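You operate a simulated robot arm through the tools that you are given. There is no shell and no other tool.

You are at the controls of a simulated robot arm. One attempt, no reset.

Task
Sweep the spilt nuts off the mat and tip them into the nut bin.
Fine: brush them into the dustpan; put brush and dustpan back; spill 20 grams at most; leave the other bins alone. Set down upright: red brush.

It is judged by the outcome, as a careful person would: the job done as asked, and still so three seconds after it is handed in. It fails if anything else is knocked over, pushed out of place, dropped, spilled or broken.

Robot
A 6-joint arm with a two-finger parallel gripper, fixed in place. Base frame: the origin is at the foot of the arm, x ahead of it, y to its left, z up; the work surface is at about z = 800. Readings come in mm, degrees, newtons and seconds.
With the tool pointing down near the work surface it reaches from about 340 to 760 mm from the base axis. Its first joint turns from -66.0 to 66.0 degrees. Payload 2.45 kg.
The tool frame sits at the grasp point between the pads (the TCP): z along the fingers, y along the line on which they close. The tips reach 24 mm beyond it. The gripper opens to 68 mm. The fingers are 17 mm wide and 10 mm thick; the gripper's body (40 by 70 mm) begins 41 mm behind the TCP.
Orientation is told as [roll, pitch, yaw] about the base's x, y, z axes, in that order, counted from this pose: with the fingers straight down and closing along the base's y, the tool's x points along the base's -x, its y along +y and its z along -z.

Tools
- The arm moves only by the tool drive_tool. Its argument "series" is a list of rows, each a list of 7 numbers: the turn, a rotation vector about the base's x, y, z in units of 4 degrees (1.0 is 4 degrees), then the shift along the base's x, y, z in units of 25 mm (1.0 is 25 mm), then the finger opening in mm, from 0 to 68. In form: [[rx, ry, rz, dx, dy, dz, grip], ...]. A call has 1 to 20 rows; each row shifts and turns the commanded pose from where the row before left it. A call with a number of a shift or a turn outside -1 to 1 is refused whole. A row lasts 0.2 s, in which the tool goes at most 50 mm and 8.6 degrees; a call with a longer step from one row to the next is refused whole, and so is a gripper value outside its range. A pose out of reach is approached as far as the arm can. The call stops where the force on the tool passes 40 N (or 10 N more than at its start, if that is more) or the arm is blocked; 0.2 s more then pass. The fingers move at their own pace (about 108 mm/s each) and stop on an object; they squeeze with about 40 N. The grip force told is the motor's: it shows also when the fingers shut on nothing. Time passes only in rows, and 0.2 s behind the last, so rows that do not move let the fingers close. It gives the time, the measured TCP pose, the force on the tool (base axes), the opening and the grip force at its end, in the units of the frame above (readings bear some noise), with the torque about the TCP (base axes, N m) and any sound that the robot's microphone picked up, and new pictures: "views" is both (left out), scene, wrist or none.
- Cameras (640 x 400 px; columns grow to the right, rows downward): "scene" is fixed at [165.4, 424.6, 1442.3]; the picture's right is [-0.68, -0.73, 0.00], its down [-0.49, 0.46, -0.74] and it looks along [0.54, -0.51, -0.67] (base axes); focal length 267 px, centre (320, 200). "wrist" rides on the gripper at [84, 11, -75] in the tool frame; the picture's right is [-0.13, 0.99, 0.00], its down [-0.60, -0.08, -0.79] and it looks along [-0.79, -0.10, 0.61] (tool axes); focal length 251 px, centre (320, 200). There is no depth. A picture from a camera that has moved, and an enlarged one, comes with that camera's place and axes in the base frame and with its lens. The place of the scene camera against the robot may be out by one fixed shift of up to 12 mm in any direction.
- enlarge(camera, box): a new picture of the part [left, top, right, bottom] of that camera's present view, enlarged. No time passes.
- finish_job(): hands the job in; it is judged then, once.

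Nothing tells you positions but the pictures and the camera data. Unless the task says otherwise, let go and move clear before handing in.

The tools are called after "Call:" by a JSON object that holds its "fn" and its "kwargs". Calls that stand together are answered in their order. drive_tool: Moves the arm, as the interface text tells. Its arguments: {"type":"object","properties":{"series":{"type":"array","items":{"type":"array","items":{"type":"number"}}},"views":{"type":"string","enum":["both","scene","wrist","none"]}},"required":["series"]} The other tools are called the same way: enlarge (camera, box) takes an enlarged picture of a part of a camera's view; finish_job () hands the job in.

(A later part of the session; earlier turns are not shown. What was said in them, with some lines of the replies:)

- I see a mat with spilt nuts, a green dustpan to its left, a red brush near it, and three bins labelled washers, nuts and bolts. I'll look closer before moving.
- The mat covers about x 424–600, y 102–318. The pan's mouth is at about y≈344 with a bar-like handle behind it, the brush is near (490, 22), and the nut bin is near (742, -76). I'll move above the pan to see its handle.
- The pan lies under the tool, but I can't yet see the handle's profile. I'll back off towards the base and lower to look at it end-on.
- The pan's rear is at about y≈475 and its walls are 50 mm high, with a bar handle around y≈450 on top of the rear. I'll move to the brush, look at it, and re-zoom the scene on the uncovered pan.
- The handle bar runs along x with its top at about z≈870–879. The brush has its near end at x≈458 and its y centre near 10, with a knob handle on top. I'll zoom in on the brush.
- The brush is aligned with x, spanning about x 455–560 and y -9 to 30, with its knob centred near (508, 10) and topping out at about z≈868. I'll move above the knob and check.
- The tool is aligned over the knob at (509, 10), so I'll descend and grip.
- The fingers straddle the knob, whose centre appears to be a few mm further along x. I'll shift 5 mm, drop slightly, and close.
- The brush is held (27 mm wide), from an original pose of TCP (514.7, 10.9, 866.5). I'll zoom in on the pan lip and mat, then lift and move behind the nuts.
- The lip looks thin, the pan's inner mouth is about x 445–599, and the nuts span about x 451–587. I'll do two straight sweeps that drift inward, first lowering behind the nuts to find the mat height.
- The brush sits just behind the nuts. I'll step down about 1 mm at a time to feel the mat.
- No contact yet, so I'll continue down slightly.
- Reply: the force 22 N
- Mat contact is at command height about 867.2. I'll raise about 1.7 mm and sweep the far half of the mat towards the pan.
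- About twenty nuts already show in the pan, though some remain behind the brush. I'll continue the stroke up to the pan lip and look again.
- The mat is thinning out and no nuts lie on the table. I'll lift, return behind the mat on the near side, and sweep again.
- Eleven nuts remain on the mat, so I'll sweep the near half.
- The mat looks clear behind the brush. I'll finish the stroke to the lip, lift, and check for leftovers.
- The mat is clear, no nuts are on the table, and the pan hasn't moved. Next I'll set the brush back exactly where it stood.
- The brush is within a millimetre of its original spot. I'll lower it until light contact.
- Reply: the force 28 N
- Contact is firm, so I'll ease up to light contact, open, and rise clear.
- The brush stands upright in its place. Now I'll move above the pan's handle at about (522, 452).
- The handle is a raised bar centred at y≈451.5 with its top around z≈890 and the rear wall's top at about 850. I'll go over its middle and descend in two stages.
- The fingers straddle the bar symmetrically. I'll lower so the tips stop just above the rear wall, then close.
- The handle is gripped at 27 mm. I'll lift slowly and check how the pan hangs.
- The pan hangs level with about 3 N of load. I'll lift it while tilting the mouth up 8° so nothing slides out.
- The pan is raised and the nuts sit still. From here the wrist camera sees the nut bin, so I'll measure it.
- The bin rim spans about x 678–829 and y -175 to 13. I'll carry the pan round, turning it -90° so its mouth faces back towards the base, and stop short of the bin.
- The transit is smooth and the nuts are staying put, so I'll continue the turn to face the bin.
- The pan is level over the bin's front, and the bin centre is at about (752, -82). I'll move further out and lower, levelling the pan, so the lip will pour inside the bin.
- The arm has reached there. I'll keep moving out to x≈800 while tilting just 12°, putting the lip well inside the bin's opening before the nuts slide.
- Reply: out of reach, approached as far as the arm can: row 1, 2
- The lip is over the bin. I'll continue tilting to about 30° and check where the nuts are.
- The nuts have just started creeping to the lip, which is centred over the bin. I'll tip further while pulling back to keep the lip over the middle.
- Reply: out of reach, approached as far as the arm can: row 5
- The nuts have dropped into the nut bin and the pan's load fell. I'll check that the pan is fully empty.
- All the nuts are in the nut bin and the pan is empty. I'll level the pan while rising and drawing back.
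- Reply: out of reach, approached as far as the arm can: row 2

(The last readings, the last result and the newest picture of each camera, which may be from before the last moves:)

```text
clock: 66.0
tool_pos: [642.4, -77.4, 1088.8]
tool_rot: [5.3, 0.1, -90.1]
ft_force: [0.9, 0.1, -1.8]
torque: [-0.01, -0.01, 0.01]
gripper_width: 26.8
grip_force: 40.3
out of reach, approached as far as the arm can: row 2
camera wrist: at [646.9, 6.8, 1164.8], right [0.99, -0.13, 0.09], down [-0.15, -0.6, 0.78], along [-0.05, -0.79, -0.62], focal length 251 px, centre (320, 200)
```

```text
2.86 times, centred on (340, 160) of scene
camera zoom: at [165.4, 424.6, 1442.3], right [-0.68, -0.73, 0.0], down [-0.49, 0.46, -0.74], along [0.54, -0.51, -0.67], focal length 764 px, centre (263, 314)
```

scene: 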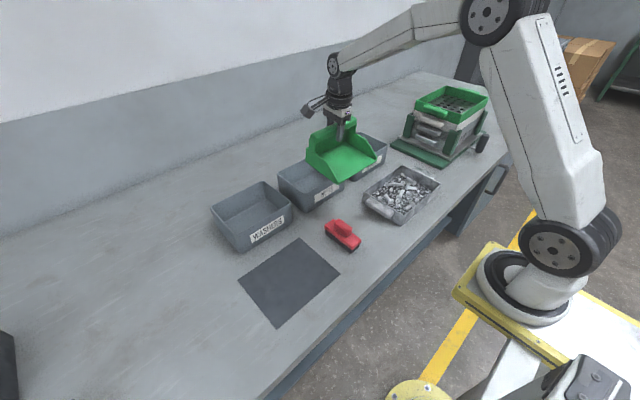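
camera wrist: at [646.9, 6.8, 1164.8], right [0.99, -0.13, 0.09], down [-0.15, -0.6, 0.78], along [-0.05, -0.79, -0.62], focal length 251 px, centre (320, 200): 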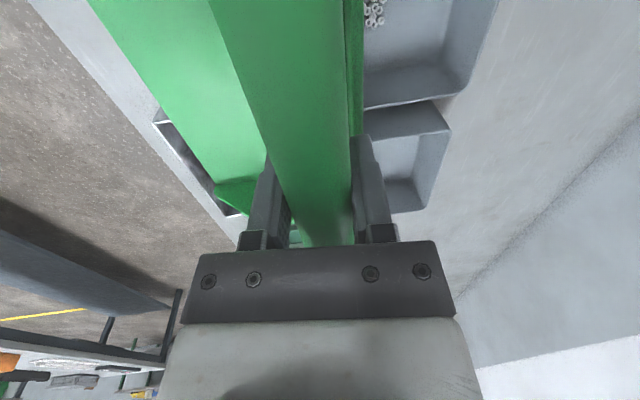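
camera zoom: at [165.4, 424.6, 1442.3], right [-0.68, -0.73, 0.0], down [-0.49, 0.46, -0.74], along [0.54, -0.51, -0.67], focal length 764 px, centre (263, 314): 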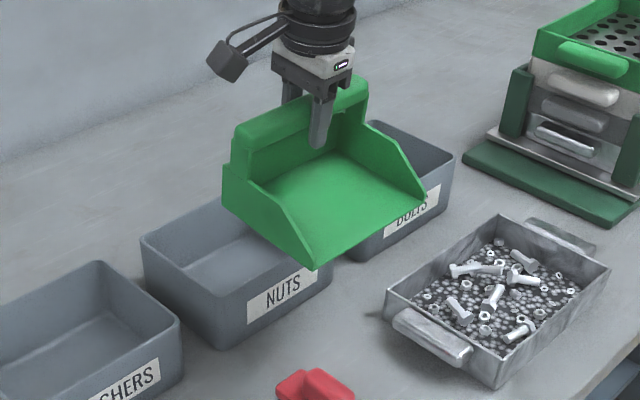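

The pan is nearly level again with no spill visible. Now I'll level it fully and carry it back, turning +90°.

Call:
{"fn": "drive_tool", "kwargs": {"series": [[0, 0.7, 0, 0, 0.2, 0, 0], [0, 0.63, 0, 0, 0.5, 0, 0], [0, 0, 0.8, -0.2, 0.9, 0, 0], [0, 0, 1, -0.2, 0.9, 0, 0], [0, 0, 1, -0.2, 0.9, 0, 0], [0, 0, 1, -0.2, 0.9, 0, 0], [0, 0, 1, -0.2, 0.9, 0, 0], [0, 0, 1, -0.2, 0.9, 0, 0], [0, 0, 1, -0.2, 0.9, 0, 0], [0, 0, 1, -0.2, 0.9, 0, 0], [0, 0, 1, -0.2, 0.9, 0, 0], [0, 0, 1, -0.2, 0.9, 0, 0], [0, 0, 1, -0.2, 0.9, 0, 0], [0, 0, 1, -0.2, 0.9, 0, 0], [0, 0, 1, -0.2, 0.9, 0, 0], [0, 0, 1, -0.2, 0.9, 0, 0], [0, 0, 1, -0.2, 0.9, 0, 0], [0, 0, 1, -0.2, 0.9, 0, 0], [0, 0, 1, -0.2, 0.9, 0, 0], [0, 0, 0, 0, 0, 0, 0]]}}

```text
clock: 70.2
tool_pos: [556.7, 323.4, 1091.0]
tool_rot: [-0.1, 0.0, -22.7]
ft_force: [-0.5, 0.2, -1.5]
torque: [0.01, 0.0, 0.0]
gripper_width: 26.7
grip_force: 39.5
camera wrist: at [484.4, 365.0, 1164.1], right [0.5, 0.86, 0.0], down [0.53, -0.3, 0.79], along [0.69, -0.4, -0.61], focal length 251 px, centre (320, 200)
```

scene: 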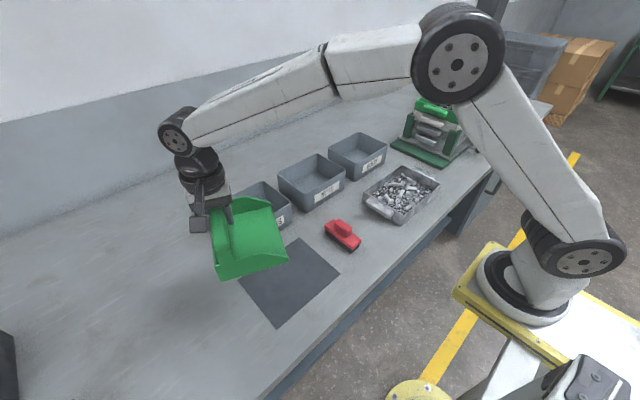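
wrist: 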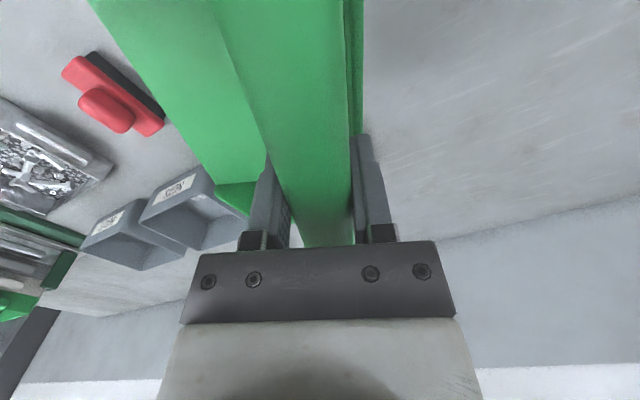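

Nearly back. I'll finish the turn and come down to just above the original spot.

Call:
{"fn": "drive_tool", "kwargs": {"series": [[0, 0, 0.9, -0.2, 0.8, 0, 0], [0, 0, 0.95, -0.25, 0.9, 0, 0], [0, 0, 0.95, -0.25, 0.9, 0, 0], [0, 0, 0.95, -0.25, 0.9, 0, 0], [0, 0, 0.95, -0.25, 0.9, 0, 0], [0, 0, 0.97, -0.19, 0.72, 0, 0], [0, 0, 0, 0, 0, -0.6, 0], [0, 0, 0, 0, 0, -0.9, 0], [0, 0, 0, 0, 0, -0.9, 0], [0, 0, 0, 0, 0, -0.9, 0], [0, 0, 0, 0, 0, -0.9, 0], [0, 0, 0, 0, 0, -0.9, 0], [0, 0, 0, 0, 0, -0.9, 0], [0, 0, 0, 0, 0, -0.6, 0], [0, 0, 0, 0, 0, 0, 0], [0, 0, 0, 0, 0, 0, 0]]}}

Call:
{"fn": "enlarge", "kwargs": {"camera": "scene", "box": [150, 275, 270, 385]}}

Call:
{"fn": "drive_tool", "kwargs": {"series": [[0, 0, 0, 0, 0, 0, 0]], "views": "none"}}

Call:
{"fn": "drive_tool", "kwargs": {"series": [[0, 0, 0, 0, 0, 0, 0]], "views": "none"}}

Call:
{"fn": "drive_tool", "kwargs": {"series": [[0, 0, 0, 0, 0, 0, 0]], "views": "none"}}

```text
clock: 73.6
tool_pos: [523.0, 451.2, 924.9]
tool_rot: [-0.1, 0.0, -0.1]
ft_force: [-0.4, -0.4, -2.8]
torque: [0.04, -0.03, 0.01]
gripper_width: 26.7
grip_force: 40.0
camera wrist: at [439.3, 461.7, 999.0], right [0.13, 0.99, 0.0], down [0.6, -0.08, 0.79], along [0.79, -0.11, -0.61], focal length 251 px, centre (320, 200)
```

scene: 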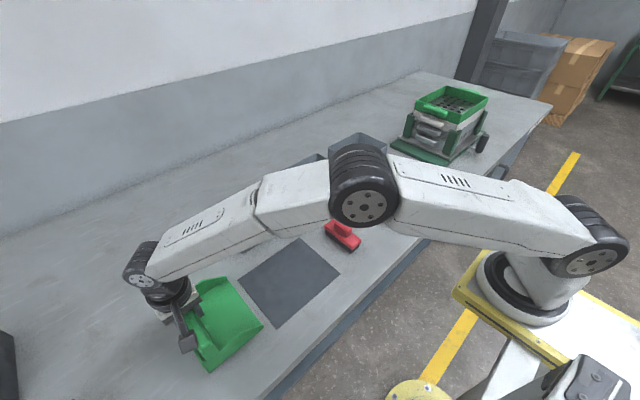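
wrist: 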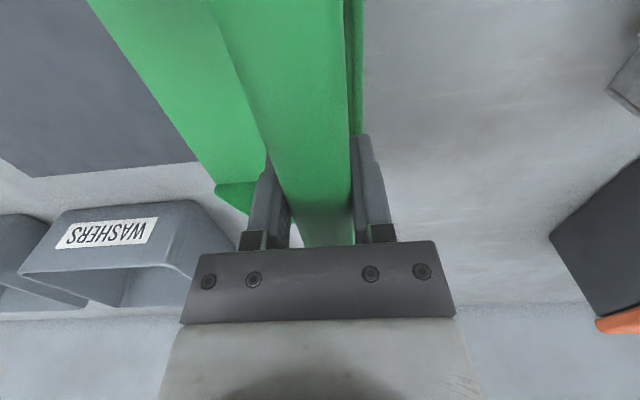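

```text
3.64 times, centred on (210, 330) of scene
camera zoom: at [165.4, 424.7, 1442.3], right [-0.68, -0.73, 0.0], down [-0.49, 0.46, -0.74], along [0.54, -0.51, -0.67], focal length 972 px, centre (720, -273)
```

zoom: 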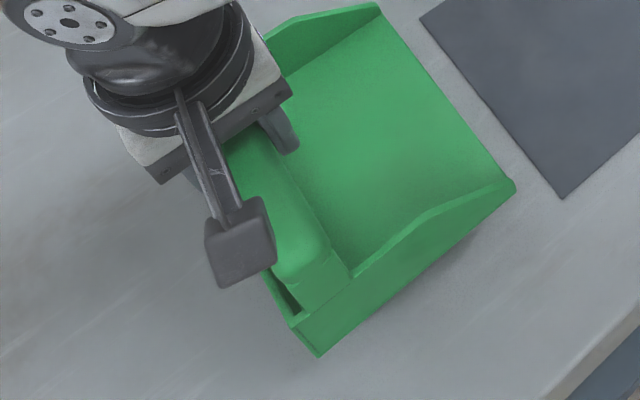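

```text
clock: 74.0
tool_pos: [523.2, 450.8, 925.0]
tool_rot: [-0.1, 0.0, -0.1]
ft_force: [-0.1, 0.5, -2.9]
torque: [0.01, -0.01, 0.01]
gripper_width: 26.8
grip_force: 39.7
```

```text
clock: 74.4
tool_pos: [522.3, 450.2, 926.6]
tool_rot: [-0.1, 0.0, -0.1]
ft_force: [-0.1, -0.2, -2.7]
torque: [0.04, -0.03, -0.02]
gripper_width: 26.7
grip_force: 40.2
```

```text
clock: 74.8
tool_pos: [522.4, 450.0, 925.7]
tool_rot: [-0.1, 0.0, -0.2]
ft_force: [1.4, 0.1, -1.9]
torque: [0.04, -0.02, -0.02]
gripper_width: 26.5
grip_force: 40.6
```

The pan is directly above its original place. I'll lower it to about 3 mm above and then feel for contact.

Call:
{"fn": "drive_tool", "kwargs": {"series": [[0, 0, 0.03, 0, 0.02, -0.6, 0], [0, 0, 0, 0, 0, -0.6, 0], [0, 0, 0, 0, 0, -0.35, 0], [0, 0, 0, 0, 0, -0.1, 0], [0, 0, 0, 0, 0, 0, 0]]}}

Call:
{"fn": "enlarge", "kwargs": {"camera": "scene", "box": [150, 275, 270, 385]}}

Call:
{"fn": "drive_tool", "kwargs": {"series": [[0, 0, 0, 0, 0, -0.04, 0], [0, 0, 0, 0, 0, 0, 0]], "views": "none"}}

```text
clock: 76.0
tool_pos: [524.1, 451.9, 884.1]
tool_rot: [-0.2, 0.0, -0.1]
ft_force: [-0.8, -0.3, -1.7]
torque: [0.04, -0.03, 0.02]
gripper_width: 26.5
grip_force: 40.0
camera wrist: at [439.8, 462.0, 957.8], right [0.13, 0.99, 0.0], down [0.6, -0.08, 0.79], along [0.79, -0.1, -0.61], focal length 251 px, centre (320, 200)
```

scene: 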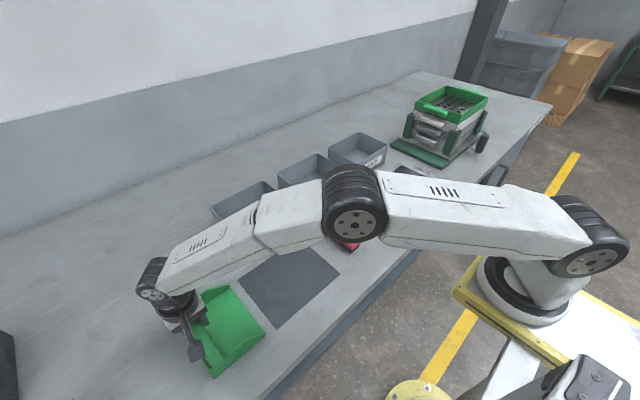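
wrist: 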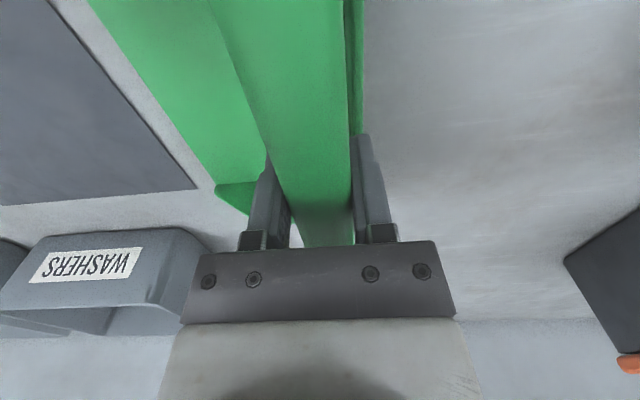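

```text
3.64 times, centred on (210, 330) of scene
camera zoom: at [165.4, 424.7, 1442.3], right [-0.68, -0.73, 0.0], down [-0.49, 0.46, -0.74], along [0.54, -0.51, -0.67], focal length 972 px, centre (720, -273)
```

zoom: 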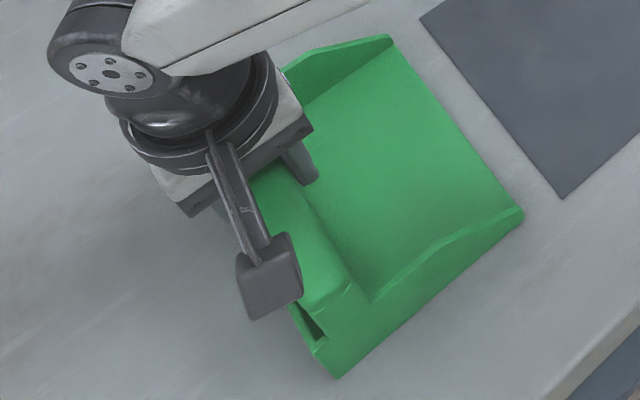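

```text
clock: 76.6
tool_pos: [522.5, 451.4, 882.9]
tool_rot: [-0.2, -0.1, 0.0]
ft_force: [-0.1, -0.2, -1.9]
torque: [0.03, -0.03, -0.02]
gripper_width: 26.7
grip_force: 39.7
```

The alignment matches the original picture. I'll continue the last few millimetres down.

Call:
{"fn": "drive_tool", "kwargs": {"series": [[0, 0, 0, 0, 0, -0.04, 0], [0, 0, 0, 0, 0, 0, 0]], "views": "none"}}

Call:
{"fn": "drive_tool", "kwargs": {"series": [[0, 0, 0, 0, 0, -0.03, 0], [0, 0, 0, 0, 0, 0, 0]], "views": "none"}}

```text
clock: 77.2
tool_pos: [522.3, 450.8, 881.6]
tool_rot: [-0.2, 0.1, 0.0]
ft_force: [-0.5, 0.4, -2.9]
torque: [0.07, -0.06, 0.04]
gripper_width: 27.0
grip_force: 40.1
```

```text
clock: 77.8
tool_pos: [522.2, 451.7, 882.2]
tool_rot: [-0.1, 0.0, 0.1]
ft_force: [0.0, 0.1, -1.6]
torque: [0.09, -0.02, 0.0]
gripper_width: 26.5
grip_force: 39.9
```

Call:
{"fn": "drive_tool", "kwargs": {"series": [[0, 0, 0, 0, 0, -0.03, 0], [0, 0, 0, 0, 0, 0, 0]], "views": "none"}}

Call:
{"fn": "drive_tool", "kwargs": {"series": [[0, 0, 0, 0, 0, -0.03, 0], [0, 0, 0, 0, 0, 0, 0]], "views": "none"}}

```text
clock: 78.4
tool_pos: [523.6, 451.8, 881.5]
tool_rot: [-0.2, -0.1, -0.1]
ft_force: [-0.5, -1.4, 3.8]
torque: [0.03, -0.43, -0.14]
gripper_width: 27.1
grip_force: 40.1
```

```text
clock: 79.0
tool_pos: [523.7, 451.8, 879.3]
tool_rot: [0.0, 0.0, 0.0]
ft_force: [-3.2, -2.8, 10.7]
torque: [-0.14, -0.9, -0.2]
gripper_width: 27.1
grip_force: 40.6
```

The pan is resting on the table. I'll ease off, open the gripper and rise straight up.

Call:
{"fn": "drive_tool", "kwargs": {"series": [[0, 0, 0, 0, 0, 0.02, 0], [0, 0, 0, 0, 0, 0, 0], [0, 0, 0, 0, 0, 0, 32], [0, 0, 0, 0, 0, 0, 45], [0, 0, 0, 0, 0, 0, 68], [0, 0, 0, 0, 0, 0, 68], [0, 0, 0, 0, 0, 0.4, 68], [0, 0, 0, 0, 0, 0.8, 68], [0, 0, 0, 0, 0, 0.9, 68], [0, 0, 0, 0, 0, 0.9, 68], [0, 0, 0, 0, 0, 0.9, 68], [0, 0, 0, -0.5, -0.9, 0.9, 68], [0, 0, 0, -0.5, -0.9, 0.9, 68], [0, 0, 0, 0, -0.9, 0.9, 68], [0, 0, 0, 0, -0.9, 0.9, 68], [0, 0, 0, 0, -0.9, 0.9, 68], [0, 0, 0, 0, -0.9, 0.9, 68], [0, 0, 0, 0, -0.9, 0.9, 68], [0, 0, 0, 0, -0.9, 0.9, 68], [0, 0, 0, 0, -0.9, 0.9, 68]]}}

Call:
{"fn": "enlarge", "kwargs": {"camera": "scene", "box": [165, 275, 275, 385]}}

Call:
{"fn": "enlarge", "kwargs": {"camera": "scene", "box": [200, 120, 450, 280]}}

```text
clock: 83.2
tool_pos: [496.8, 250.2, 1181.4]
tool_rot: [-0.1, 0.0, 0.0]
ft_force: [0.9, 0.7, 0.2]
torque: [0.01, 0.0, -0.01]
gripper_width: 68.2
grip_force: 0.1
camera wrist: at [413.8, 260.4, 1254.3], right [0.13, 0.99, 0.0], down [0.6, -0.08, 0.79], along [0.79, -0.1, -0.61], focal length 251 px, centre (320, 200)
```

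scene: 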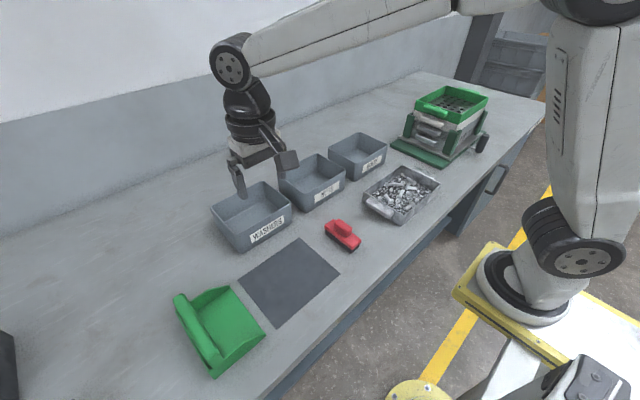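
wrist: 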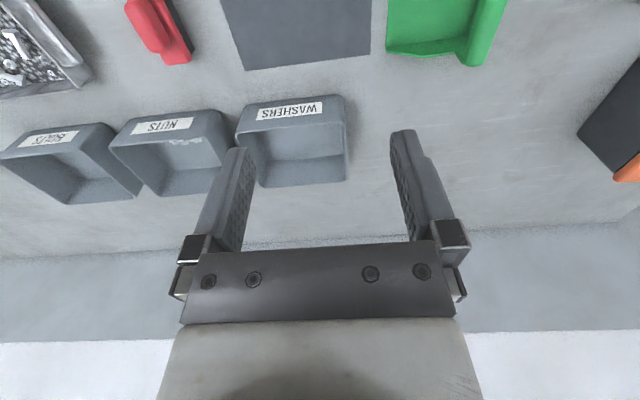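

```text
3.64 times, centred on (220, 330) of scene
camera zoom: at [165.3, 424.6, 1442.3], right [-0.68, -0.73, 0.0], down [-0.49, 0.46, -0.74], along [0.54, -0.51, -0.67], focal length 972 px, centre (684, -273)
```

zoom: 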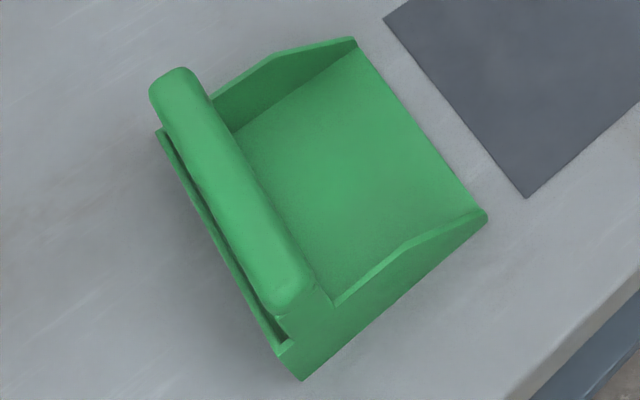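

```text
2.50 times, centred on (325, 200) of scene
camera zoom: at [165.3, 424.6, 1442.3], right [-0.68, -0.73, 0.0], down [-0.49, 0.46, -0.74], along [0.54, -0.51, -0.67], focal length 668 px, centre (308, 200)
```

zoom: 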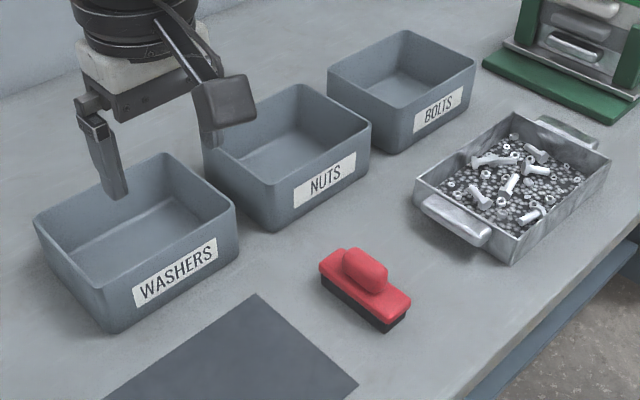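

The mat is clear and the nuts lie in the nut bin. The pan and the upright brush are back in their original places, the other bins are untouched, and no spilt nuts show on the bench. I'm handing the job in.

Call:
{"fn": "finish_job", "kwargs": {}}

```text
The job is handed in.
```

The nuts are off the mat and in the nut bin, and I've handed the job in. I saw no nuts on the bench afterwards, so any spill should be well under 20 grams.

- **Sweeping:** two brush strokes across the mat moved all the nuts into the dustpan. The mat and pan did not shift.
- **Tipping:** I carried the pan over the nut bin and tilted it about 47 degrees. The nuts fell into the bin, and the pan looked empty afterwards.
- **Putting back:** the red brush stands upright where it was. The dustpan is also back in place, matching the opening picture closely.
- **Other bins:** the washers and bolts bins were not touched.

The gripper is open and raised clear of everything.
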